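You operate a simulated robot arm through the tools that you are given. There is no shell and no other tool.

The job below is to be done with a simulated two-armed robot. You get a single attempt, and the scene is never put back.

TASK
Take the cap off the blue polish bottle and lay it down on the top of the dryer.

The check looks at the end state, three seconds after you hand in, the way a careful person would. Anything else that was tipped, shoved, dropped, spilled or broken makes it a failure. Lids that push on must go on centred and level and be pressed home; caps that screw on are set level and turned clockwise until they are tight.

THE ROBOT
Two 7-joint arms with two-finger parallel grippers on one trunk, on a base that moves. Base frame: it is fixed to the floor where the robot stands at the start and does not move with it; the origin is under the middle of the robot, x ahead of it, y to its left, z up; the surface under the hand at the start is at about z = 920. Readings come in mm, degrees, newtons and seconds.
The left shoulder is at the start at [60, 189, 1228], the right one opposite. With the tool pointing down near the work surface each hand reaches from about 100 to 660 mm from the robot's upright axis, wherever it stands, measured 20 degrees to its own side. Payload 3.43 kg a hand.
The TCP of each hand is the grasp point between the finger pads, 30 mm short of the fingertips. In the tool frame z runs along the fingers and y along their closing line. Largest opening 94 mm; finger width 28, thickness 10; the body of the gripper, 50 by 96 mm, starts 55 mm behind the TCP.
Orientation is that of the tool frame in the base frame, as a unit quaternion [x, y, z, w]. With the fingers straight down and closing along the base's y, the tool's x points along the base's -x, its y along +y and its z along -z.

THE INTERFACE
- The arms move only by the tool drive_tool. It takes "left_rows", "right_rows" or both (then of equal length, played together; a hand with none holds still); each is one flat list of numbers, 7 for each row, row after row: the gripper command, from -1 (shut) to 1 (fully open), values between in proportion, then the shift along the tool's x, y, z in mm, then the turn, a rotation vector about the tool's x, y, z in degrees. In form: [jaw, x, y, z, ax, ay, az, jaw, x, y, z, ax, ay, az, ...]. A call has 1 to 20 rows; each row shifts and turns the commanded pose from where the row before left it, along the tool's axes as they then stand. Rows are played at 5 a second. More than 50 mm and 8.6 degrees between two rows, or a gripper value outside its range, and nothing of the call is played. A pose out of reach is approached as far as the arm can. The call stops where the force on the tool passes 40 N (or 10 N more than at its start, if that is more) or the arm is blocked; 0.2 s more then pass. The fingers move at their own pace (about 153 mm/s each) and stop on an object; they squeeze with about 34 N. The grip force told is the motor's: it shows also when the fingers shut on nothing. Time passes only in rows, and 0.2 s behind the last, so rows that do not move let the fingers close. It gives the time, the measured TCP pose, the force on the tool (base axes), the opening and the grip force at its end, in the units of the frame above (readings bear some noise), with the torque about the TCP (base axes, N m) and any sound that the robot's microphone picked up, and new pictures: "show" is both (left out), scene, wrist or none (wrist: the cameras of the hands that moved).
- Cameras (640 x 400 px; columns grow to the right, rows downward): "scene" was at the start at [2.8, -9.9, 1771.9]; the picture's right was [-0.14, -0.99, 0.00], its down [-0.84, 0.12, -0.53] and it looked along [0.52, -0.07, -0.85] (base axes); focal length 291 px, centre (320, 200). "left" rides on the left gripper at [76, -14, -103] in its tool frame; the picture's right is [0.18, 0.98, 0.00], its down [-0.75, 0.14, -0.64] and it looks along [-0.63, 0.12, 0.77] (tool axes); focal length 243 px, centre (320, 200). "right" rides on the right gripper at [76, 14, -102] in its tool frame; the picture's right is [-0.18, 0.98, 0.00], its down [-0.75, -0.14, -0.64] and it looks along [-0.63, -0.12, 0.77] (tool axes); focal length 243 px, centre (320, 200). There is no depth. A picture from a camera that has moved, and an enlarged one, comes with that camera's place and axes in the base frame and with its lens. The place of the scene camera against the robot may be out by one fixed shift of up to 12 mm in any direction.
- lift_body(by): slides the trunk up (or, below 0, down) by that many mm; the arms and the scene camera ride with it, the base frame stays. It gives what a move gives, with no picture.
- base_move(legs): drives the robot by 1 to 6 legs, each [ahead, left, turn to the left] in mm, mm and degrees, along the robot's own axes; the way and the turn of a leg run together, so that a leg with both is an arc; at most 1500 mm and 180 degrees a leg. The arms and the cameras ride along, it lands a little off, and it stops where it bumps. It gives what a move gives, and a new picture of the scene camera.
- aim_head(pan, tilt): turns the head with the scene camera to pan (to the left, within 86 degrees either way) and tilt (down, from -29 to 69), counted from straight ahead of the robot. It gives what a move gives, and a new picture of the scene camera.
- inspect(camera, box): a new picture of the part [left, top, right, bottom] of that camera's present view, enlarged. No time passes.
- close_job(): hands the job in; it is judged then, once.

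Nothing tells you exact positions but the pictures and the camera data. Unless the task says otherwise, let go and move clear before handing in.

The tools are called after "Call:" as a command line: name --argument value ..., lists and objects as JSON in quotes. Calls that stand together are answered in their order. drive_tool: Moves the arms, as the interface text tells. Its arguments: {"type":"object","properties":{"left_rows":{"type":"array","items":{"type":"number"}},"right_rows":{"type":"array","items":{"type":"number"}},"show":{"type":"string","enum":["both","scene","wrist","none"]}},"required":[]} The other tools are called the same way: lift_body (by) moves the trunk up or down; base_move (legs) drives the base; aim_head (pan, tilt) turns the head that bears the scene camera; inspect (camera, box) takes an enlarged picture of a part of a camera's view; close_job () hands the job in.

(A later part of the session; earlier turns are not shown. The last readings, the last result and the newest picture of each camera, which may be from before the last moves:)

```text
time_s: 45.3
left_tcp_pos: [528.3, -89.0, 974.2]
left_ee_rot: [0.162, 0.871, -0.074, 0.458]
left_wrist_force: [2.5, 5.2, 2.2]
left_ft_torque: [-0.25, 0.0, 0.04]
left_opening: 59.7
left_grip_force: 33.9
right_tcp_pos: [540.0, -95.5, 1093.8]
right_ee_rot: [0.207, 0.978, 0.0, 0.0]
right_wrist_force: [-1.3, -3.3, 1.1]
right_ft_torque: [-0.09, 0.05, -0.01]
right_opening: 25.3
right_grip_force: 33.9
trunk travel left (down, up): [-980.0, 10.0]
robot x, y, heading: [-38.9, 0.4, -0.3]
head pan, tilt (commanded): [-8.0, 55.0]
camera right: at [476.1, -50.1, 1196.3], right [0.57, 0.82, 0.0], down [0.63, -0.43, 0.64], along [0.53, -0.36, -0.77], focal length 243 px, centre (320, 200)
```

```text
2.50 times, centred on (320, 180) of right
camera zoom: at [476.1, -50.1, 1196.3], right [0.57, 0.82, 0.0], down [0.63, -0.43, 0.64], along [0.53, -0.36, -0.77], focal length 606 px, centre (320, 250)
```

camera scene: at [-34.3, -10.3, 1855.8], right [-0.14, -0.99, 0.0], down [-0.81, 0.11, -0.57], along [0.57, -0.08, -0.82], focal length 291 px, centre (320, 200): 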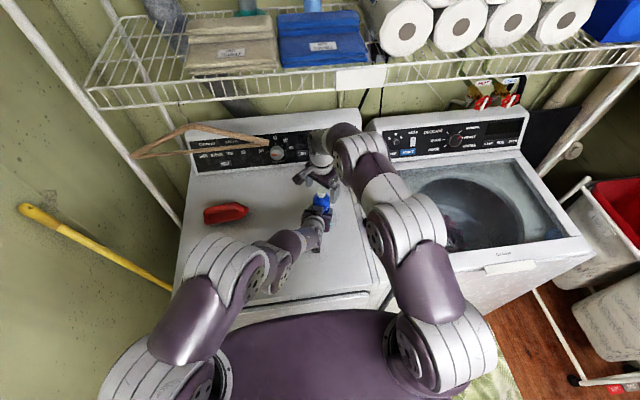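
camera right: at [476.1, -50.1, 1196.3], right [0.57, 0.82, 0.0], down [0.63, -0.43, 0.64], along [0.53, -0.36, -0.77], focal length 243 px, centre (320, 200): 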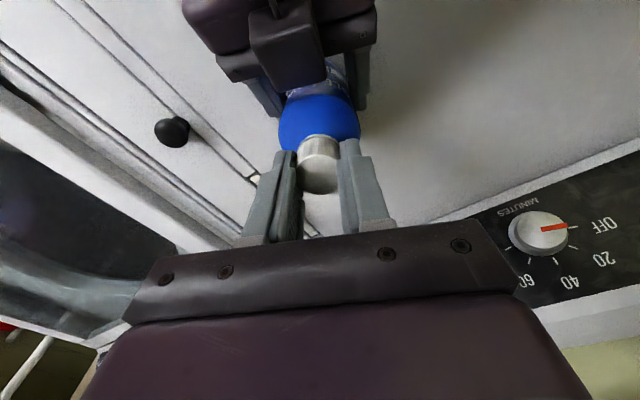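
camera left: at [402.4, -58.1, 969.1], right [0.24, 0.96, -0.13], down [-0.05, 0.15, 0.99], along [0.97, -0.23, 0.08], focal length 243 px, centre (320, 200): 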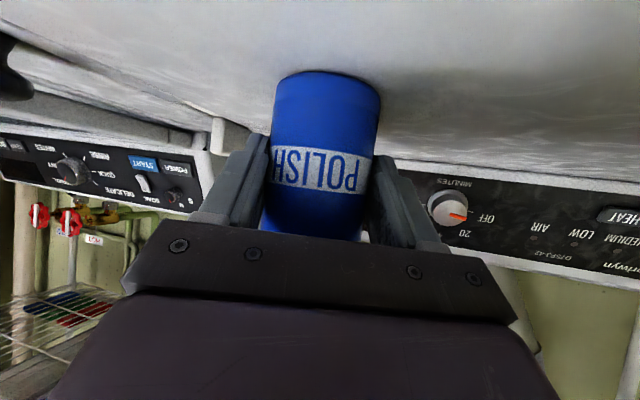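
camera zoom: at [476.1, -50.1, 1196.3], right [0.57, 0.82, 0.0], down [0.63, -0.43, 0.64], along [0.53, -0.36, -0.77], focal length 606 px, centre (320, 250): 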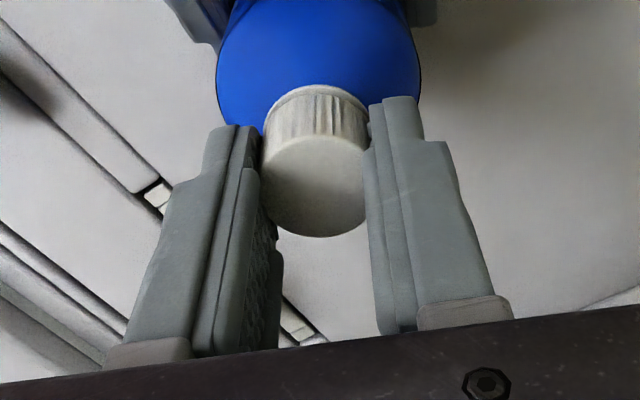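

The turn goes with almost no resistance. I'll continue counter-clockwise with a tiny rise to follow the thread.

Call:
drive_tool --right_rows '[-1, 0, 0, -0.1, 0, 0, -8, -1, 0, 0, -0.1, 0, 0, -8, -1, 0, 0, -0.1, 0, 0, -8, -1, 0, 0, -0.1, 0, 0, -8, -1, 0, 0, -0.1, 0, 0, -8, -1, 0, 0, -0.1, 0, 0, -8, -1, 0, 0, -0.1, 0, 0, -8, -1, 0, 0, -0.1, 0, 0, -8, -1, 0, 0, -0.1, 0, 0, -8]' --show "both"

Call:
inspect --camera "right" --box '[200, 100, 440, 260]'

```text
time_s: 47.3
left_tcp_pos: [527.4, -89.5, 973.6]
left_ee_rot: [0.163, 0.871, -0.074, 0.458]
left_wrist_force: [4.7, -10.0, -0.5]
left_ft_torque: [0.87, 0.59, -0.13]
left_opening: 59.8
left_grip_force: 34.5
right_tcp_pos: [539.8, -95.0, 1095.4]
right_ee_rot: [-0.408, 0.913, 0.0, 0.0]
right_wrist_force: [-5.2, 10.7, 1.1]
right_ft_torque: [0.41, 0.0, -0.01]
right_opening: 25.2
right_grip_force: 33.7
trunk travel left (down, up): [-980.0, 10.0]
robot x, y, heading: [-41.6, 1.2, 0.2]
head pan, tilt (commanded): [-8.0, 55.0]
camera scene: at [-33.8, -10.6, 1855.8], right [-0.14, -0.99, 0.0], down [-0.81, 0.11, -0.57], along [0.57, -0.08, -0.82], focal length 291 px, centre (320, 200)
camera right: at [478.7, -141.4, 1197.3], right [-0.61, 0.79, 0.0], down [0.61, 0.47, 0.64], along [0.51, 0.39, -0.77], focal length 243 px, centre (320, 200)
```

scene: 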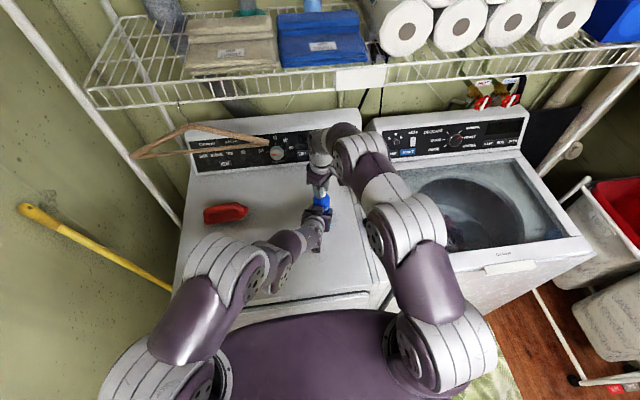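
right: 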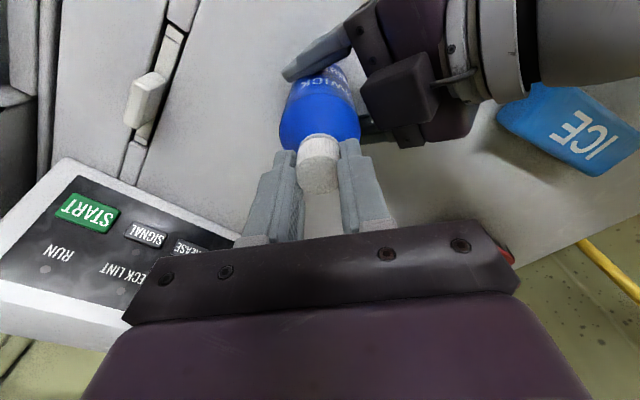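

```text
2.50 times, centred on (320, 180) of right
camera zoom: at [478.7, -141.4, 1197.3], right [-0.61, 0.79, 0.0], down [0.61, 0.47, 0.64], along [0.51, 0.39, -0.77], focal length 606 px, centre (320, 250)
```

zoom: 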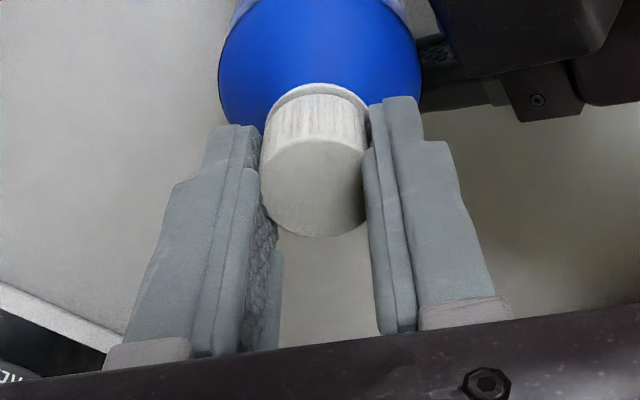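

The cap keeps turning freely. I'll continue counter-clockwise a bit further, easing off the small side load.

Call:
drive_tool --right_rows '[-1, -0.3, 0.7, -0.1, 0, 0, -8, -1, 0, 0, -0.1, 0, 0, -8, -1, 0, 0, -0.1, 0, 0, -8, -1, 0, 0, -0.1, 0, 0, -8, -1, 0, 0, -0.1, 0, 0, -8, -1, 0, 0, -0.1, 0, 0, -8]' --show "wrist"

Call:
inspect --camera "right" --box '[200, 100, 440, 260]'

```text
time_s: 48.7
left_tcp_pos: [527.2, -89.1, 974.8]
left_ee_rot: [0.161, 0.871, -0.073, 0.458]
left_wrist_force: [11.3, -10.7, -1.7]
left_ft_torque: [0.51, 0.89, -0.05]
left_opening: 60.1
left_grip_force: 34.1
right_tcp_pos: [540.4, -94.2, 1096.8]
right_ee_rot: [0.744, -0.668, 0.0, 0.0]
right_wrist_force: [-9.8, 9.8, 5.5]
right_ft_torque: [0.55, 0.3, -0.04]
right_opening: 25.5
right_grip_force: 33.3
trunk travel left (down, up): [-980.0, 10.0]
robot x, y, heading: [-45.8, -1.2, -0.2]
head pan, tilt (commanded): [-8.0, 55.0]
camera right: at [533.9, -171.0, 1197.6], right [-1.0, 0.08, 0.0], down [0.06, 0.76, 0.64], along [0.05, 0.64, -0.77], focal length 243 px, centre (320, 200)
```

right: 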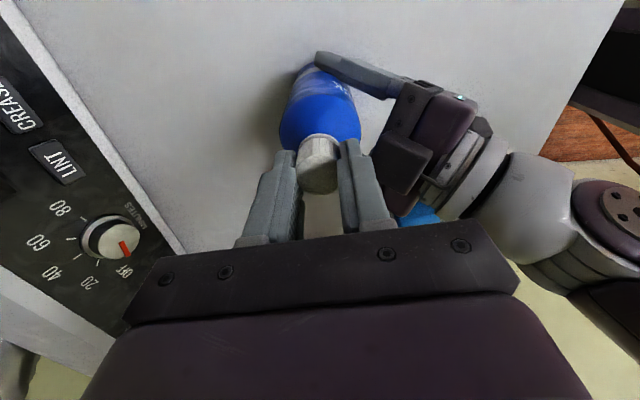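

```text
2.50 times, centred on (320, 180) of right
camera zoom: at [533.9, -171.0, 1197.6], right [-1.0, 0.08, 0.0], down [0.06, 0.76, 0.64], along [0.05, 0.64, -0.77], focal length 606 px, centre (320, 250)
```

zoom: 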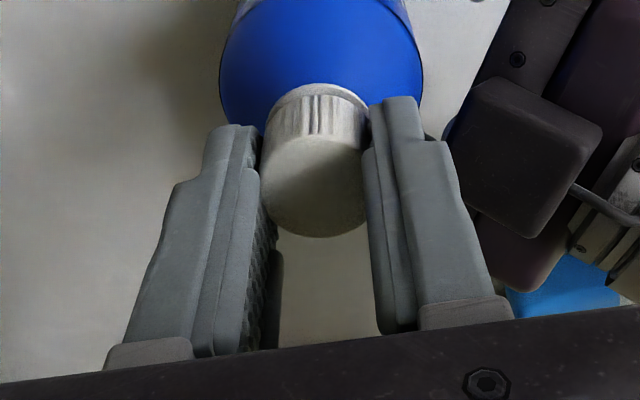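

Call:
drive_tool --right_rows '[-1, -0.8, 0.8, -0.3, 0, 0, 0, -1, 0, 0, -0.15, 0, 0, -8, -1, 0, 0, -0.15, 0, 0, -8, -1, 0, 0, -0.15, 0, 0, -8, -1, 0, 0, -0.15, 0, 0, -8]' --show "wrist"

Call:
inspect --camera "right" --box '[200, 100, 440, 260]'

```text
time_s: 49.9
left_tcp_pos: [528.7, -89.4, 973.9]
left_ee_rot: [0.161, 0.871, -0.074, 0.458]
left_wrist_force: [1.5, -2.6, 5.1]
left_ft_torque: [-0.4, -0.56, -0.03]
left_opening: 59.7
left_grip_force: 34.2
right_tcp_pos: [540.1, -94.2, 1096.4]
right_ee_rot: [0.9, -0.437, 0.002, -0.001]
right_wrist_force: [2.8, 0.3, 1.0]
right_ft_torque: [0.19, 0.03, 0.0]
right_opening: 25.1
right_grip_force: 33.8
trunk travel left (down, up): [-980.0, 10.0]
robot x, y, heading: [-44.7, -1.2, 0.0]
head pan, tilt (commanded): [-8.0, 55.0]
camera right: at [574.5, -162.6, 1198.5], right [-0.89, -0.46, 0.0], down [-0.36, 0.68, 0.64], along [-0.3, 0.57, -0.77], focal length 243 px, centre (320, 200)
```

right: 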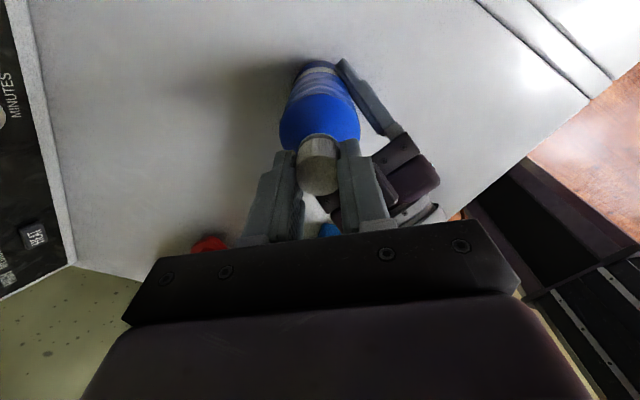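

```text
2.50 times, centred on (320, 180) of right
camera zoom: at [574.5, -162.6, 1198.5], right [-0.89, -0.46, 0.0], down [-0.36, 0.68, 0.64], along [-0.3, 0.57, -0.77], focal length 606 px, centre (320, 250)
```

zoom: 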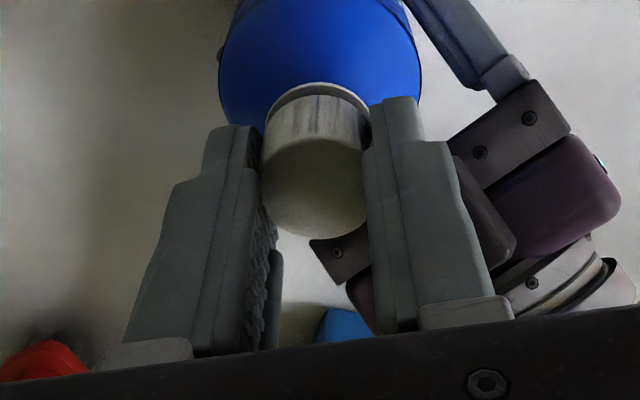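

Forces are low and the cap is rising off its ring. I'll keep turning a bit more.

Call:
drive_tool --right_rows '[-1, 0, 0, -0.12, 0, 0, -8, -1, 0, 0, -0.12, 0, 0, -8, -1, 0, 0, -0.12, 0, 0, -8, -1, 0, 0, -0.12, 0, 0, -8]' --show "wrist"

Call:
inspect --camera "right" --box '[200, 100, 440, 260]'

```text
time_s: 50.9
left_tcp_pos: [528.2, -89.6, 973.8]
left_ee_rot: [0.161, 0.871, -0.073, 0.458]
left_wrist_force: [6.4, 5.1, 4.1]
left_ft_torque: [-0.79, -0.09, 0.08]
left_opening: 59.9
left_grip_force: 34.0
right_tcp_pos: [538.7, -93.4, 1096.6]
right_ee_rot: [0.985, -0.172, 0.0, 0.001]
right_wrist_force: [-4.0, -7.2, 3.0]
right_ft_torque: [-0.21, 0.09, -0.02]
right_opening: 25.2
right_grip_force: 34.4
trunk travel left (down, up): [-980.0, 10.0]
robot x, y, heading: [-41.3, 1.5, 0.1]
head pan, tilt (commanded): [-8.0, 55.0]
camera right: at [605.5, -132.4, 1198.4], right [-0.51, -0.86, 0.0], down [-0.66, 0.39, 0.64], along [-0.55, 0.32, -0.77], focal length 243 px, centre (320, 200)
```

right: 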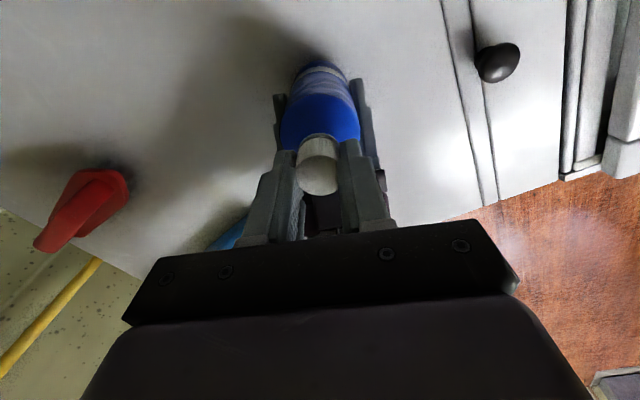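

```text
2.50 times, centred on (320, 180) of right
camera zoom: at [605.5, -132.4, 1198.4], right [-0.51, -0.86, 0.0], down [-0.66, 0.39, 0.64], along [-0.55, 0.32, -0.77], focal length 606 px, centre (320, 250)
```

zoom: 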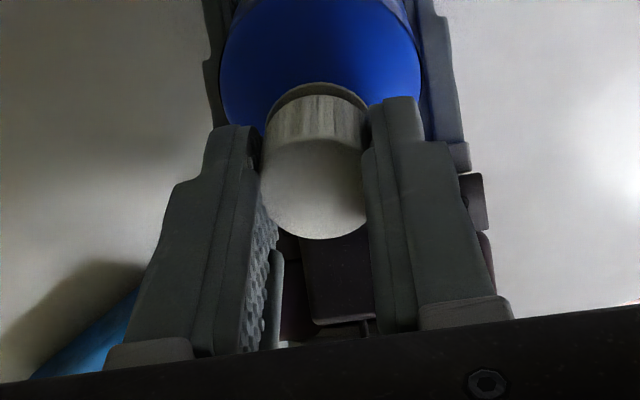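

The wrist is near the end of its stroke, 208° turned in total. I'll test gently whether the cap lifts free.

Call:
drive_tool --right_rows '[-1, 0, 0, -1, 0, 0, 0, -1, 0, 0, -1, 0, 0, 0]' --show "none"

```text
time_s: 51.5
left_tcp_pos: [527.0, -88.0, 972.9]
left_ee_rot: [0.16, 0.871, -0.072, 0.458]
left_wrist_force: [-1.4, 10.9, 9.7]
left_ft_torque: [-0.8, -0.59, 0.17]
left_opening: 59.4
left_grip_force: 34.7
right_tcp_pos: [539.0, -93.1, 1098.4]
right_ee_rot: [0.985, -0.173, 0.0, 0.0]
right_wrist_force: [4.0, -9.2, -7.9]
right_ft_torque: [-0.32, -0.1, -0.02]
right_opening: 25.2
right_grip_force: 33.6
trunk travel left (down, up): [-980.0, 10.0]
robot x, y, heading: [-41.6, -4.8, -0.2]
head pan, tilt (commanded): [-8.0, 55.0]
```

The thread is still engaged, so I'll relax that lift, open just enough to clear the cap, and rotate the hand back clockwise for another stroke.

Call:
drive_tool --right_rows '[-1, 0, 0, 1.2, 0, 0, 0, -0.1, 0, 0, 0, 0, 0, 0, -0.1, 0, 0, 0, 0, 0, 0, -0.1, 0, 0, 0, 0, 0, 8, -0.1, 0, 0, 0, 0, 0, 8, -0.1, 0, 0, 0, 0, 0, 8, -0.1, 0, 0, 0, 0, 0, 8, -0.1, 0, 0, 0, 0, 0, 8, -0.1, 0, 0, 0, 0, 0, 8, -0.1, 0, 0, 0, 0, 0, 8]' --show "wrist"

Call:
inspect --camera "right" --box '[200, 100, 440, 260]'

```text
time_s: 53.7
left_tcp_pos: [526.8, -88.8, 972.6]
left_ee_rot: [0.161, 0.871, -0.073, 0.458]
left_wrist_force: [-2.1, -1.1, 1.7]
left_ft_torque: [-0.03, -0.05, -0.01]
left_opening: 59.6
left_grip_force: 33.6
right_tcp_pos: [539.6, -93.1, 1098.6]
right_ee_rot: [0.787, -0.616, 0.0, -0.001]
right_wrist_force: [0.0, -0.1, 0.4]
right_ft_torque: [-0.01, -0.01, 0.0]
right_opening: 42.3
right_grip_force: 0.0
trunk travel left (down, up): [-980.0, 10.0]
robot x, y, heading: [-43.9, 4.8, -0.2]
head pan, tilt (commanded): [-8.0, 55.0]
camera right: at [542.4, -170.1, 1200.2], right [-1.0, -0.06, 0.0], down [-0.04, 0.77, 0.64], along [-0.04, 0.64, -0.77], focal length 243 px, centre (320, 200)
```

right: 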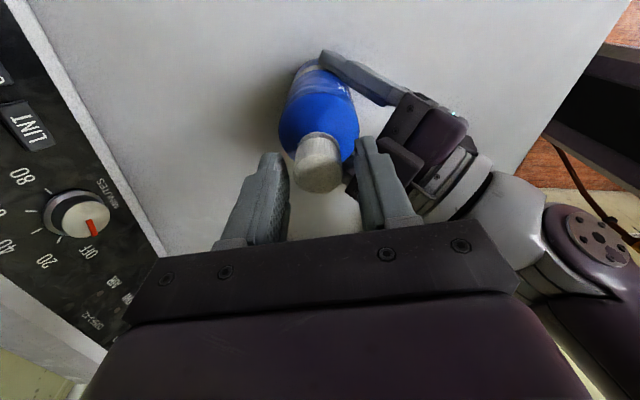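

```text
2.50 times, centred on (320, 180) of right
camera zoom: at [542.4, -170.1, 1200.2], right [-1.0, -0.06, 0.0], down [-0.04, 0.77, 0.64], along [-0.04, 0.64, -0.77], focal length 606 px, centre (320, 250)
```

zoom: 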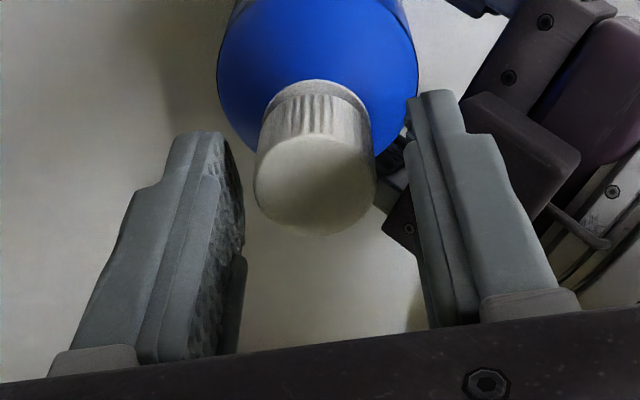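

Call:
drive_tool --right_rows '[-0.1, 0, 0, 0, 0, 0, 8, -0.1, 0, 0, 0, 0, 0, 8, -0.1, 0, 0, 0, 0, 0, 8, -0.1, 0, 0, 0, 0, 0, 8, -0.1, 0, 0, 0, 0, 0, 8, -0.1, 0, 0, 0, 0, 0, 8, -0.1, 0, 0, 0, 0, 0, 8, -0.1, 0, 0, 0, 0, 0, 8, -0.1, 0, 0, 0, 0, 0, 8, -0.1, 0, 0, 0, 0, 0, 8, -0.1, 0, 0, 0, 0, 0, 8, -0.1, 0, 0, 0, 0, 0, 8, -0.1, 0, 0, 0, 0, 0, 8, -0.1, 0, 0, 0, 0, 0, 8, -0.1, 0, 0, 0, 0, 0, 8, -0.1, 0, 0, 0, 0, 0, 8, -0.1, 0, 0, 0, 0, 0, 8, -0.1, 0, 0, 0, 0, 0, 8, -0.1, 0, 0, 0, 0, 0, 8]' --show "wrist"

Call:
inspect --camera "right" --box '[200, 100, 440, 260]'

```text
time_s: 57.7
left_tcp_pos: [526.9, -89.5, 973.3]
left_ee_rot: [0.162, 0.871, -0.073, 0.458]
left_wrist_force: [-0.5, 0.3, -0.3]
left_ft_torque: [0.03, 0.0, 0.02]
left_opening: 59.7
left_grip_force: 33.8
right_tcp_pos: [540.0, -93.1, 1097.8]
right_ee_rot: [0.408, 0.913, -0.001, 0.001]
right_wrist_force: [-0.3, -0.1, -0.3]
right_ft_torque: [0.0, -0.03, -0.01]
right_opening: 42.5
right_grip_force: 0.1
trunk travel left (down, up): [-980.0, 10.0]
robot x, y, heading: [-38.9, -4.7, -0.2]
head pan, tilt (commanded): [-8.0, 55.0]
camera right: at [498.5, -26.2, 1199.4], right [0.85, 0.52, 0.0], down [0.4, -0.66, 0.64], along [0.33, -0.55, -0.77], focal length 243 px, centre (320, 200)
```

right: 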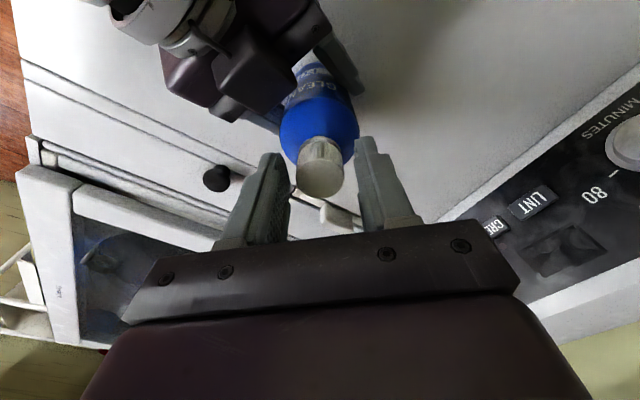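

```text
2.50 times, centred on (320, 180) of right
camera zoom: at [498.5, -26.2, 1199.4], right [0.85, 0.52, 0.0], down [0.4, -0.66, 0.64], along [0.33, -0.55, -0.77], focal length 606 px, centre (320, 250)
```

zoom: 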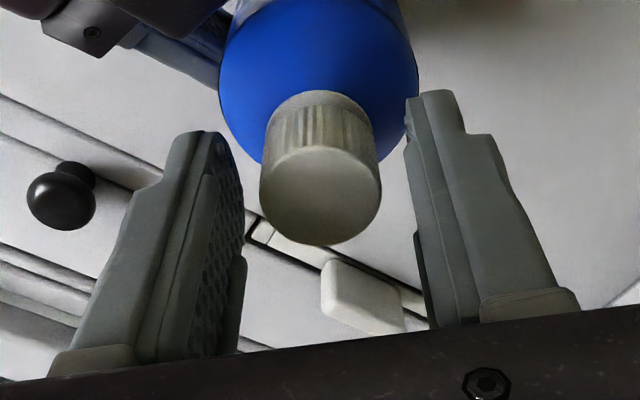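

The cap has risen and is still seated on the thread. I'll re-centre by about 1.5 mm, re-grip, and make a second counter-clockwise stroke with a rise of 0.13 mm per step.

Call:
drive_tool --right_rows '[-0.1, -1.6, 1.2, 1.5, 0, 0, 0, -0.1, 0, 0, 0, 0, 0, 0, -1, 0, 0, 0, 0, 0, 0, -1, 0, 0, 0, 0, 0, 0, -1, 0, 0, 0, 0, 0, 0]' --show "none"

Call:
inspect --camera "right" --box '[200, 100, 440, 260]'

```text
time_s: 58.9
left_tcp_pos: [528.0, -89.2, 974.1]
left_ee_rot: [0.161, 0.871, -0.073, 0.458]
left_wrist_force: [4.2, 5.2, 0.1]
left_ft_torque: [-0.31, 0.39, 0.09]
left_opening: 59.9
left_grip_force: 34.1
right_tcp_pos: [541.2, -92.6, 1095.7]
right_ee_rot: [0.407, 0.914, 0.0, 0.0]
right_wrist_force: [-4.6, -4.0, 1.3]
right_ft_torque: [-0.14, 0.13, 0.01]
right_opening: 25.3
right_grip_force: 33.8
trunk travel left (down, up): [-980.0, 10.0]
robot x, y, heading: [-37.9, 1.4, 0.1]
head pan, tilt (commanded): [-8.0, 55.0]
```

```text
2.50 times, centred on (320, 180) of right
camera zoom: at [499.9, -27.0, 1197.6], right [0.85, 0.52, 0.0], down [0.4, -0.65, 0.64], along [0.33, -0.55, -0.77], focal length 606 px, centre (320, 250)
```

zoom: 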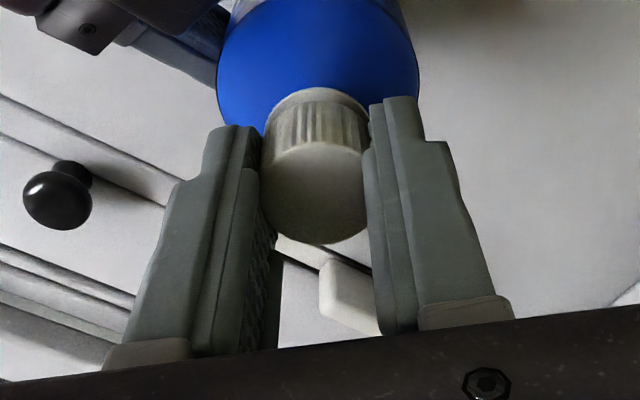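

Call:
drive_tool --right_rows '[-1, 0, -0.6, 0, 0, 0, 0, -1, 0, 0, -0.13, 0, 0, -8, -1, 0, 0, -0.13, 0, 0, -8, -1, 0, 0, -0.13, 0, 0, -8, -1, 0, 0, -0.13, 0, 0, -8, -1, 0, 0, -0.13, 0, 0, -8, -1, 0, 0, -0.13, 0, 0, -8, -1, 0, 0, -0.13, 0, 0, -8, -1, 0, 0, -0.13, 0, 0, -8, -1, 0, 0, -0.13, 0, 0, -8, -1, 0, 0, -0.13, 0, 0, -8, -1, 0, 0, -0.13, 0, 0, -8, -1, 0, 0, -0.13, 0, 0, -8]' --show "wrist"

Call:
inspect --camera "right" --box '[200, 100, 440, 260]'

```text
time_s: 61.7
left_tcp_pos: [527.8, -89.6, 972.9]
left_ee_rot: [0.162, 0.872, -0.073, 0.457]
left_wrist_force: [0.8, -2.0, 1.0]
left_ft_torque: [-0.05, -0.1, -0.03]
left_opening: 60.0
left_grip_force: 33.6
right_tcp_pos: [539.8, -95.0, 1098.1]
right_ee_rot: [-0.409, 0.913, -0.001, -0.001]
right_wrist_force: [-0.9, 0.0, 0.3]
right_ft_torque: [0.0, 0.0, -0.02]
right_opening: 25.8
right_grip_force: 34.0
trunk travel left (down, up): [-980.0, 10.0]
robot x, y, heading: [-40.6, -2.7, -0.1]
head pan, tilt (commanded): [-8.0, 55.0]
camera right: at [478.7, -141.1, 1199.3], right [-0.61, 0.79, 0.0], down [0.61, 0.47, 0.64], along [0.51, 0.39, -0.77], focal length 243 px, centre (320, 200)
```

right: 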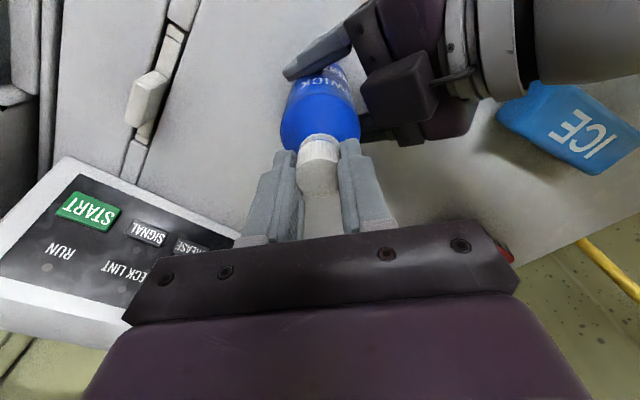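

```text
2.50 times, centred on (320, 180) of right
camera zoom: at [478.7, -141.1, 1199.3], right [-0.61, 0.79, 0.0], down [0.61, 0.47, 0.64], along [0.51, 0.39, -0.77], focal length 606 px, centre (320, 250)
```

zoom: 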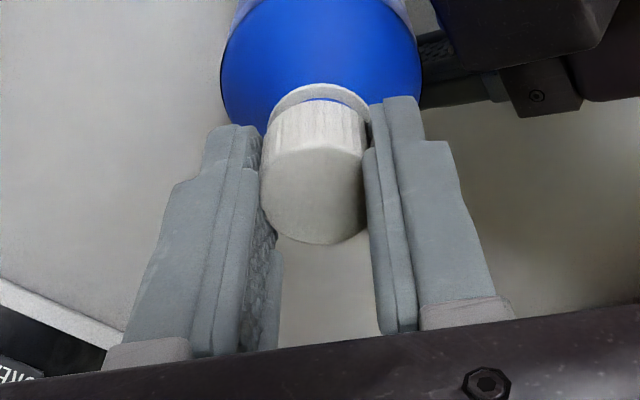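

Forces have dropped to near zero and a gap shows between cap and ring, so the cap may be free. I'll lift it gently and check.

Call:
drive_tool --right_rows '[-1, 0, 0, -1, 0, 0, 0, -1, 0, 0, -1, 0, 0, 0, -1, 0, 0, -1, 0, 0, 0]' --show "none"

Call:
inspect --camera "right" --box '[200, 100, 440, 260]'

```text
time_s: 62.5
left_tcp_pos: [527.6, -88.7, 972.8]
left_ee_rot: [0.161, 0.871, -0.073, 0.458]
left_wrist_force: [0.4, -0.2, 1.0]
left_ft_torque: [0.01, -0.1, -0.06]
left_opening: 59.8
left_grip_force: 33.7
right_tcp_pos: [541.2, -93.2, 1101.4]
right_ee_rot: [-0.407, 0.913, 0.0, 0.0]
right_wrist_force: [0.1, 0.0, 0.6]
right_ft_torque: [-0.02, 0.0, 0.0]
right_opening: 25.4
right_grip_force: 34.4
trunk travel left (down, up): [-980.0, 10.0]
robot x, y, heading: [-41.1, -1.4, -0.1]
head pan, tilt (commanded): [-8.0, 55.0]
```

```text
2.50 times, centred on (320, 180) of right
camera zoom: at [478.4, -140.8, 1202.1], right [-0.61, 0.79, 0.0], down [0.61, 0.47, 0.64], along [0.51, 0.39, -0.77], focal length 606 px, centre (320, 250)
```

zoom: 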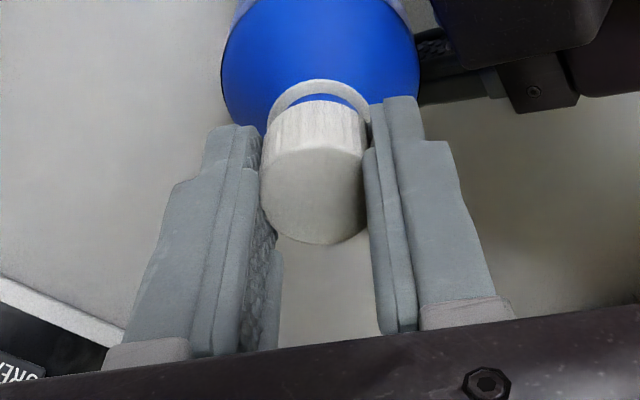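

The cap is off. I'll lift it straight up clear of the bottle, then release the bottle with the left hand.

Call:
drive_tool --right_rows '[-1, 0, 0, -10, 0, 0, 0, -1, 0, 0, -20, 0, 0, 0, -1, 0, 0, -25, 0, 0, 0, -1, 0, 0, -25, 0, 0, 0]' --show "both"

Call:
inspect --camera "right" --box '[200, 60, 440, 260]'

```text
time_s: 63.5
left_tcp_pos: [527.2, -89.4, 974.0]
left_ee_rot: [0.161, 0.871, -0.073, 0.458]
left_wrist_force: [-0.1, -0.4, 1.3]
left_ft_torque: [0.0, -0.04, -0.02]
left_opening: 59.9
left_grip_force: 34.5
right_tcp_pos: [540.3, -93.9, 1180.3]
right_ee_rot: [-0.406, 0.914, -0.001, 0.001]
right_wrist_force: [0.7, 0.1, -0.2]
right_ft_torque: [0.01, 0.01, -0.01]
right_opening: 25.2
right_grip_force: 33.6
trunk travel left (down, up): [-980.0, 10.0]
robot x, y, heading: [-37.9, 2.4, 0.2]
head pan, tilt (commanded): [-8.0, 55.0]
camera scene: at [-34.5, -10.6, 1855.8], right [-0.14, -0.99, 0.0], down [-0.81, 0.11, -0.57], along [0.57, -0.08, -0.82], focal length 291 px, centre (320, 200)
camera right: at [478.5, -141.2, 1281.7], right [-0.61, 0.79, 0.0], down [0.61, 0.47, 0.64], along [0.51, 0.39, -0.77], focal length 243 px, centre (320, 200)
```

scene: 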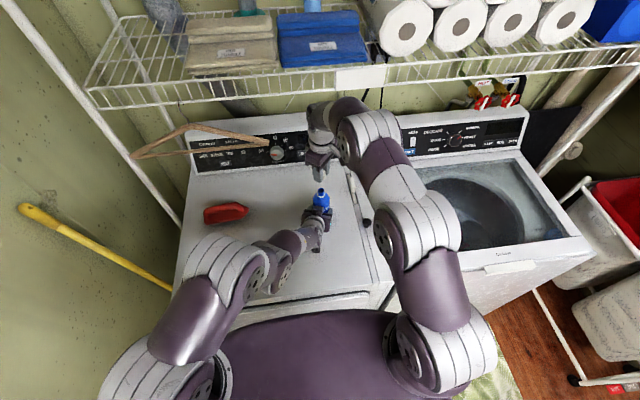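
right: 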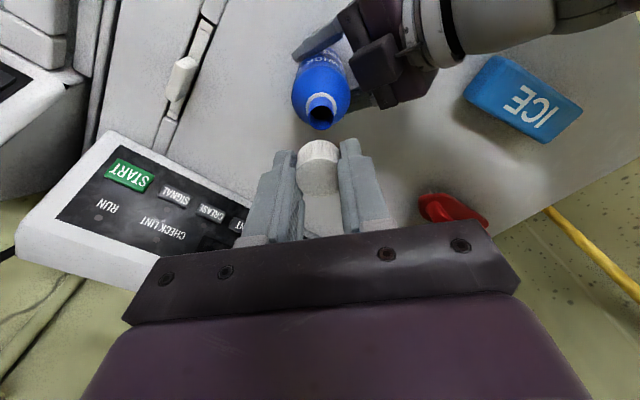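

```text
2.00 times, centred on (320, 160) of right
camera zoom: at [478.5, -141.2, 1281.7], right [-0.61, 0.79, 0.0], down [0.61, 0.47, 0.64], along [0.51, 0.39, -0.77], focal length 485 px, centre (320, 280)
```

zoom: 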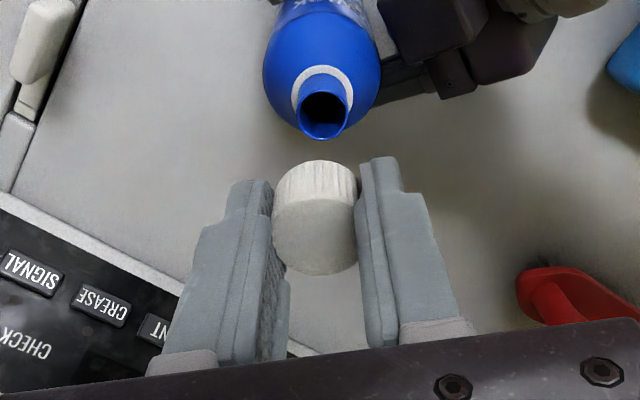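

The cap is in the right gripper and the bottle stands open and upright. I'll turn the right wrist back to neutral and move it to the right, then open and retract the left hand.

Call:
drive_tool --right_rows '[-1, 0, 0, 0, 0, 0, 8, -1, 0, 0, 0, 0, 0, 8, -1, 0, 0, 0, 0, 0, 8, -1, 0, 0, 0, 0, 0, 8, -1, 0, 0, 0, 0, 0, 8, -1, 0, 0, 0, 0, 0, 8, -1, 15, -30, 0, 0, 0, 0, -1, 15, -30, 0, 0, 0, 0, -1, 15, -30, 0, 0, 0, 0]' --show "none"

Call:
drive_tool --left_rows '[-0.2, 0, 0, 0, 0, 0, 0, 0.5, 0, 0, 0, 0, 0, 0, 1, 0, 0, 0, 0, 0, 0, 1, 0, 0, 0, 0, 0, 0, 1, 0, 0, -10, 0, 0, 0, 1, 0, 0, -20, 0, 0, 0, 1, 0, 0, -22, 0, 0, 0, 1, 0, 0, -22, 0, 0, 0]' --show "both"

```text
time_s: 65.5
left_tcp_pos: [527.5, -90.3, 974.0]
left_ee_rot: [0.162, 0.871, -0.073, 0.458]
left_wrist_force: [-0.5, 1.4, -0.2]
left_ft_torque: [0.11, -0.06, 0.01]
left_opening: 59.8
left_grip_force: 33.8
right_tcp_pos: [495.9, -184.1, 1180.8]
right_ee_rot: [0.0, 1.0, 0.0, 0.0]
right_wrist_force: [-0.2, 0.0, -0.6]
right_ft_torque: [0.01, 0.02, 0.05]
right_opening: 25.5
right_grip_force: 33.9
trunk travel left (down, up): [-980.0, 10.0]
robot x, y, heading: [-39.8, 1.6, 0.2]
head pan, tilt (commanded): [-8.0, 55.0]
```

```text
time_s: 67.3
left_tcp_pos: [468.6, -68.6, 1015.2]
left_ee_rot: [0.161, 0.871, -0.072, 0.458]
left_wrist_force: [0.6, 0.9, 0.9]
left_ft_torque: [0.01, 0.0, 0.02]
left_opening: 93.9
left_grip_force: 0.0
right_tcp_pos: [494.8, -183.5, 1181.2]
right_ee_rot: [0.0, 1.0, 0.0, 0.001]
right_wrist_force: [-0.9, -0.2, 0.2]
right_ft_torque: [0.04, 0.01, -0.01]
right_opening: 25.7
right_grip_force: 34.0
trunk travel left (down, up): [-980.0, 10.0]
robot x, y, heading: [-40.7, -0.8, -0.2]
head pan, tilt (commanded): [-8.0, 55.0]
camera scene: at [-35.1, -10.2, 1855.8], right [-0.14, -0.99, 0.0], down [-0.81, 0.11, -0.57], along [0.57, -0.08, -0.82], focal length 291 px, centre (320, 200)
camera left: at [343.6, -37.4, 1010.7], right [0.25, 0.96, -0.13], down [-0.05, 0.15, 0.99], along [0.97, -0.24, 0.08], focal length 243 px, centre (320, 200)
```

scene: 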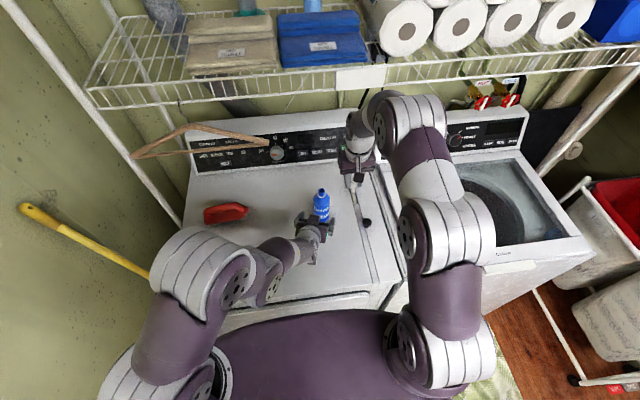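
left: 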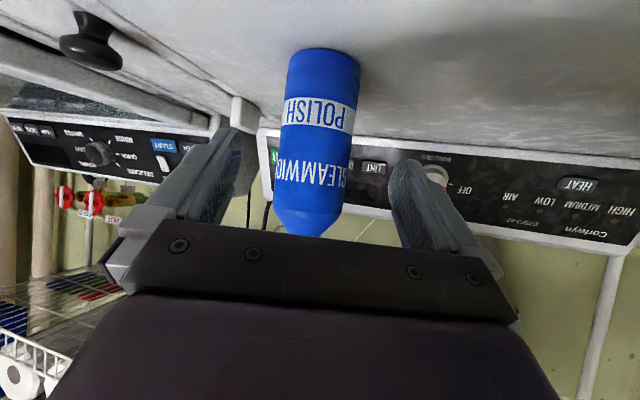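

The bottle stands free and upright. I'll raise the left hand and move it away to the left.

Call:
drive_tool --left_rows '[1, -25.9, 3.2, -21.2, 0, 0, 0, 1, -25.9, 3.2, -21.2, 0, 0, 0, 1, -25.9, 3.2, -21.2, 0, 0, 0, 1, -4.5, 30, -10, 0, 0, 0, 1, -4.5, 30, -10, 0, 0, 0]' --show "both"

```text
time_s: 68.5
left_tcp_pos: [469.5, -23.8, 1127.8]
left_ee_rot: [0.16, 0.872, -0.07, 0.457]
left_wrist_force: [0.4, 0.2, -0.3]
left_ft_torque: [0.01, -0.01, 0.0]
left_opening: 94.2
left_grip_force: 0.1
left hand out of reach, approached as far as the arm can: row 5
right_tcp_pos: [496.1, -183.3, 1181.7]
right_ee_rot: [0.0, 1.0, 0.001, 0.001]
right_wrist_force: [0.4, -0.2, -0.6]
right_ft_torque: [-0.02, -0.02, 0.03]
right_opening: 25.5
right_grip_force: 34.1
trunk travel left (down, up): [-980.0, 10.0]
robot x, y, heading: [-36.4, 2.9, 0.2]
head pan, tilt (commanded): [-8.0, 55.0]
camera scene: at [-34.1, -10.3, 1855.8], right [-0.14, -0.99, 0.0], down [-0.81, 0.11, -0.57], along [0.57, -0.08, -0.82], focal length 291 px, centre (320, 200)
camera left: at [344.0, 7.0, 1124.2], right [0.24, 0.96, -0.13], down [-0.05, 0.14, 0.99], along [0.97, -0.23, 0.08], focal length 243 px, centre (320, 200)
```

scene: 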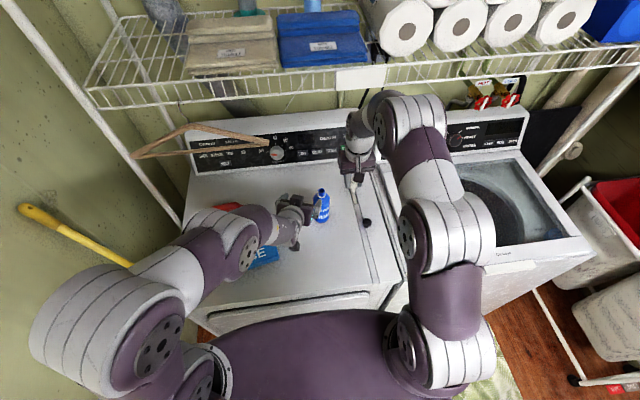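
left: 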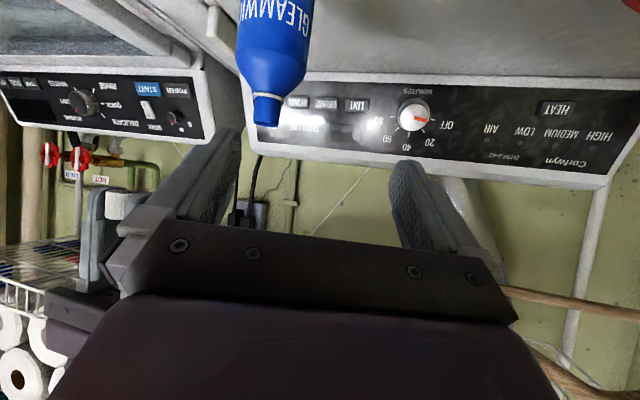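

I'll bring the left hand back to straight down and shift it further left so it stays well clear.

Call:
drive_tool --left_rows '[1, 0, 0, 0, -1.05, 6.84, -2.4, 1, 0, 0, 0, -1.05, 6.84, -2.4, 1, 0, 0, 0, -1.05, 6.84, -2.4, 1, 0, 0, 0, -1.05, 6.84, -2.4, 1, 0, 0, 0, -1.05, 6.84, -2.4, 1, 0, 0, 0, -1.05, 6.84, -2.4, 1, 0, 0, 0, -1.05, 6.84, -2.4, 1, 0, 0, 0, -1.05, 6.84, -2.4, 1, 10, 40, -15, 0, 0, 0, 1, 10, 40, -15, 0, 0, 0, 1, 10, 40, -15, 0, 0, 0, 1, 10, 40, -15, 0, 0, 0]' --show "both"

Call:
inspect --camera "right" --box '[160, 40, 480, 260]'

```text
time_s: 71.1
left_tcp_pos: [436.5, 145.5, 1188.8]
left_ee_rot: [0.01, 0.998, 0.008, 0.061]
left_wrist_force: [0.4, 0.1, -0.2]
left_ft_torque: [-0.01, -0.01, -0.03]
left_opening: 93.8
left_grip_force: 0.2
left hand out of reach, approached as far as the arm can: row 5, 6
right_tcp_pos: [495.2, -182.3, 1181.4]
right_ee_rot: [-0.001, 1.0, -0.001, 0.001]
right_wrist_force: [-0.1, 0.5, 1.2]
right_ft_torque: [0.0, -0.01, 0.01]
right_opening: 25.5
right_grip_force: 33.8
trunk travel left (down, up): [-980.0, 10.0]
robot x, y, heading: [-38.2, 2.6, 0.2]
head pan, tilt (commanded): [-8.0, 55.0]
camera scene: at [-35.3, -8.3, 1855.8], right [-0.14, -0.99, 0.0], down [-0.81, 0.11, -0.57], along [0.57, -0.08, -0.82], focal length 291 px, centre (320, 200)
camera left: at [348.0, 132.2, 1280.6], right [-0.16, 0.99, -0.01], down [0.67, 0.12, 0.73], along [0.72, 0.11, -0.68], focal length 243 px, centre (320, 200)
```

scene: 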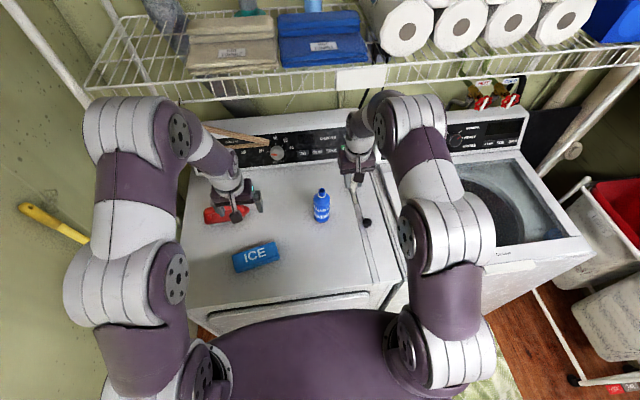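
left: 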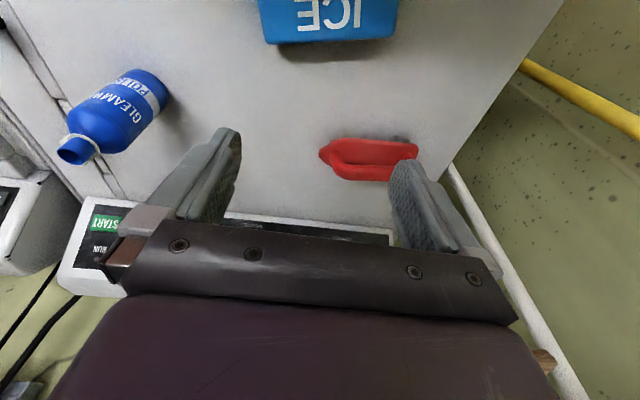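

```text
1.82 times, centred on (320, 150) of right
camera zoom: at [418.4, -167.8, 1282.8], right [0.18, 0.98, 0.0], down [0.75, -0.14, 0.64], along [0.63, -0.12, -0.77], focal length 441 px, centre (320, 291)
```

zoom: 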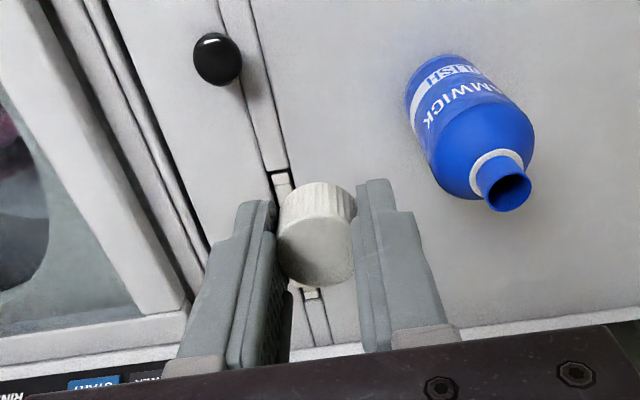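

The left hand is clear. Now I'll carry the cap to an open spot on the dryer top, around (430, -80), and lower it most of the way.

Call:
drive_tool --right_rows '[-1, 21.7, 34, 0, 0, 0, 0, -1, 21.7, 34, 0, 0, 0, 0, -1, 21.7, 34, 0, 0, 0, 0, -1, 0, 0, 40, 0, 0, 0, -1, 0, 0, 40, 0, 0, 0, -1, 0, 0, 40, 0, 0, 0, -1, 0, 0, 40, 0, 0, 0]' --show "both"

Call:
inspect --camera "scene" --box '[160, 100, 400, 280]'

```text
time_s: 72.7
left_tcp_pos: [438.5, 144.6, 1188.4]
left_ee_rot: [0.011, 0.998, 0.008, 0.062]
left_wrist_force: [-0.7, 0.5, -0.6]
left_ft_torque: [0.0, 0.02, -0.02]
left_opening: 93.9
left_grip_force: 0.0
right_tcp_pos: [431.1, -82.2, 1020.9]
right_ee_rot: [0.001, 1.0, 0.0, 0.001]
right_wrist_force: [-0.5, 0.6, 0.2]
right_ft_torque: [0.02, 0.0, -0.02]
right_opening: 25.9
right_grip_force: 34.6
trunk travel left (down, up): [-980.0, 10.0]
robot x, y, heading: [-38.4, -0.1, 0.2]
head pan, tilt (commanded): [-8.0, 55.0]
camera scene: at [-32.2, -10.8, 1855.9], right [-0.14, -0.99, 0.0], down [-0.81, 0.11, -0.57], along [0.57, -0.08, -0.82], focal length 291 px, centre (320, 200)
camera right: at [355.0, -67.2, 1122.1], right [0.18, 0.98, 0.0], down [0.75, -0.14, 0.64], along [0.63, -0.12, -0.77], focal length 243 px, centre (320, 200)
```

scene: 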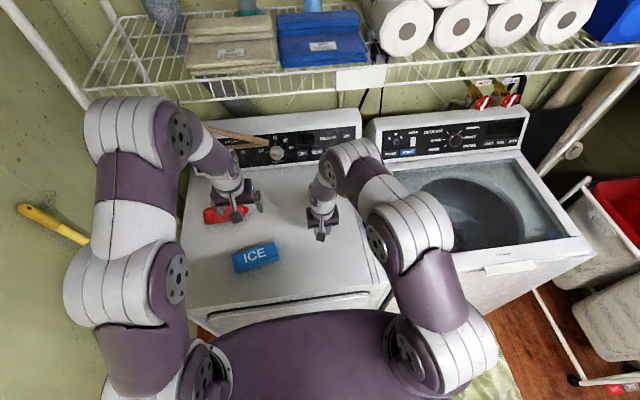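
right: 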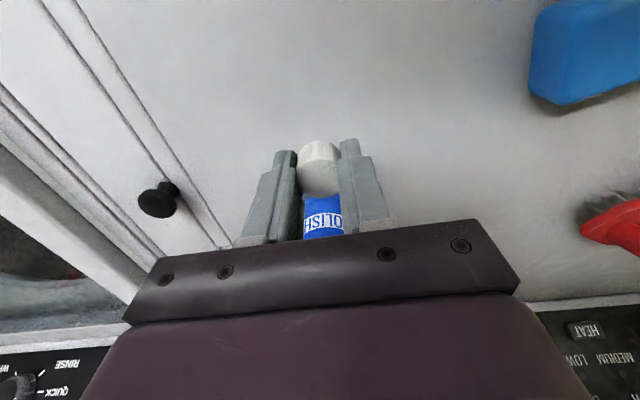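

```text
2.22 times, centred on (280, 190) of scene
camera zoom: at [-32.2, -10.8, 1855.9], right [-0.14, -0.99, 0.0], down [-0.81, 0.11, -0.57], along [0.57, -0.08, -0.82], focal length 647 px, centre (409, 222)
```

zoom: 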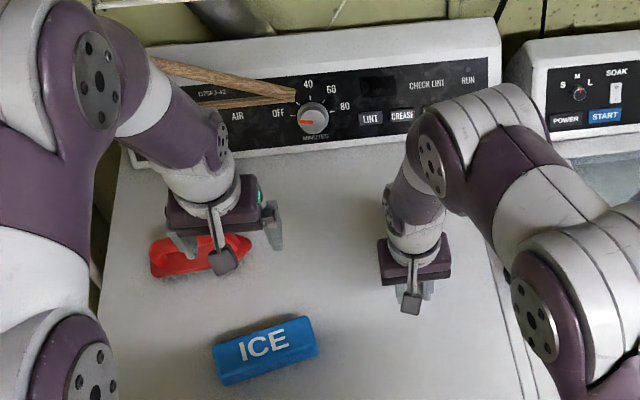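

Still holding the cap well. I'll lower to just above the surface.

Call:
drive_tool --right_rows '[-1, 0, 0, 20, 0, 0, 0, -1, 0, 0, 20, 0, 0, 0, -1, 0, 0, 15, 0, 0, 0, -1, 0, 0, 8, 0, 0, 0]' --show "wrist"

Call:
inspect --camera "right" --box '[200, 60, 440, 260]'

```text
time_s: 73.7
left_tcp_pos: [437.9, 143.3, 1189.0]
left_ee_rot: [0.011, 0.998, 0.008, 0.061]
left_wrist_force: [-1.0, 0.0, 0.0]
left_ft_torque: [0.04, 0.01, -0.01]
left_opening: 94.1
left_grip_force: 0.0
right_tcp_pos: [428.3, -81.8, 957.5]
right_ee_rot: [0.0, 1.0, 0.0, 0.0]
right_wrist_force: [-0.3, 0.3, -0.4]
right_ft_torque: [-0.01, 0.04, 0.02]
right_opening: 25.9
right_grip_force: 33.7
trunk travel left (down, up): [-980.0, 10.0]
robot x, y, heading: [-42.4, 4.8, 0.2]
head pan, tilt (commanded): [-8.0, 55.0]
camera right: at [352.8, -66.9, 1059.1], right [0.18, 0.98, 0.0], down [0.75, -0.14, 0.64], along [0.63, -0.12, -0.77], focal length 243 px, centre (320, 200)
```

right: 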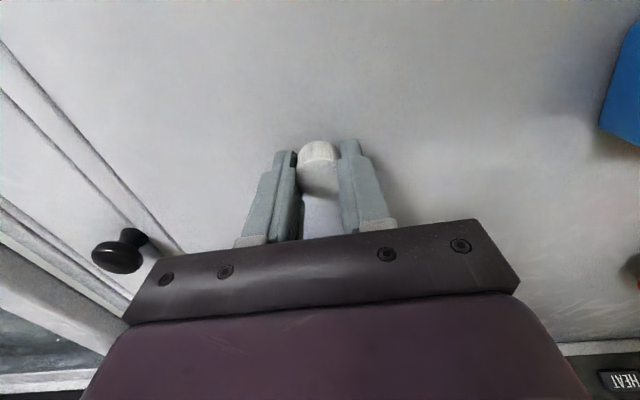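

```text
2.00 times, centred on (320, 160) of right
camera zoom: at [352.8, -66.9, 1059.1], right [0.18, 0.98, 0.0], down [0.75, -0.14, 0.64], along [0.63, -0.12, -0.77], focal length 485 px, centre (320, 280)
```

zoom: 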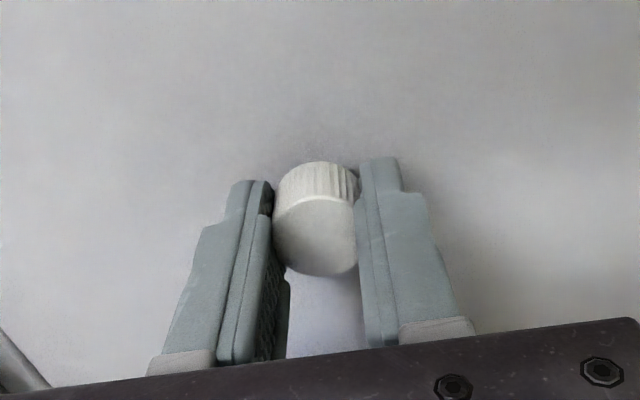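

Call:
drive_tool --right_rows '[-1, 0, 0, 1.3, 0, 0, 0, -1, 0, 0, 1.3, 0, 0, 0, -1, 0, 0, 1.3, 0, 0, 0]' --show "none"

Call:
inspect --camera "right" --box '[200, 60, 440, 260]'

```text
time_s: 74.5
left_tcp_pos: [438.2, 144.2, 1188.8]
left_ee_rot: [0.011, 0.998, 0.008, 0.061]
left_wrist_force: [-0.5, -0.4, 0.2]
left_ft_torque: [-0.01, 0.02, 0.0]
left_opening: 93.7
left_grip_force: 0.0
right_tcp_pos: [431.9, -83.0, 953.8]
right_ee_rot: [0.0, 1.0, 0.0, 0.001]
right_wrist_force: [-0.1, -0.6, -0.8]
right_ft_torque: [-0.02, 0.04, 0.01]
right_opening: 25.8
right_grip_force: 34.5
trunk travel left (down, up): [-980.0, 10.0]
robot x, y, heading: [-37.9, -1.7, 0.2]
head pan, tilt (commanded): [-8.0, 55.0]
```

```text
2.00 times, centred on (320, 160) of right
camera zoom: at [354.0, -67.5, 1055.3], right [0.18, 0.98, 0.0], down [0.75, -0.14, 0.64], along [0.63, -0.12, -0.77], focal length 485 px, centre (320, 280)
```

zoom: 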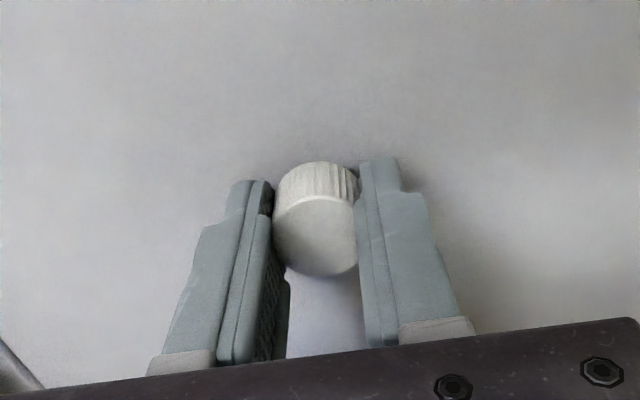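

Call:
drive_tool --right_rows '[-1, 0, 0, 1, 0, 0, 0, -1, 0, 0, 1, 0, 0, 0]' --show "none"

```text
time_s: 75.1
left_tcp_pos: [438.7, 145.3, 1187.4]
left_ee_rot: [0.011, 0.998, 0.008, 0.061]
left_wrist_force: [0.2, -0.4, -0.9]
left_ft_torque: [0.01, -0.04, 0.01]
left_opening: 94.1
left_grip_force: 0.1
right_tcp_pos: [430.4, -80.7, 951.4]
right_ee_rot: [0.0, 1.0, 0.001, 0.001]
right_wrist_force: [0.4, 0.5, -0.5]
right_ft_torque: [-0.04, -0.01, 0.0]
right_opening: 25.3
right_grip_force: 34.5
trunk travel left (down, up): [-980.0, 10.0]
robot x, y, heading: [-41.9, 1.1, 0.0]
head pan, tilt (commanded): [-8.0, 55.0]
```

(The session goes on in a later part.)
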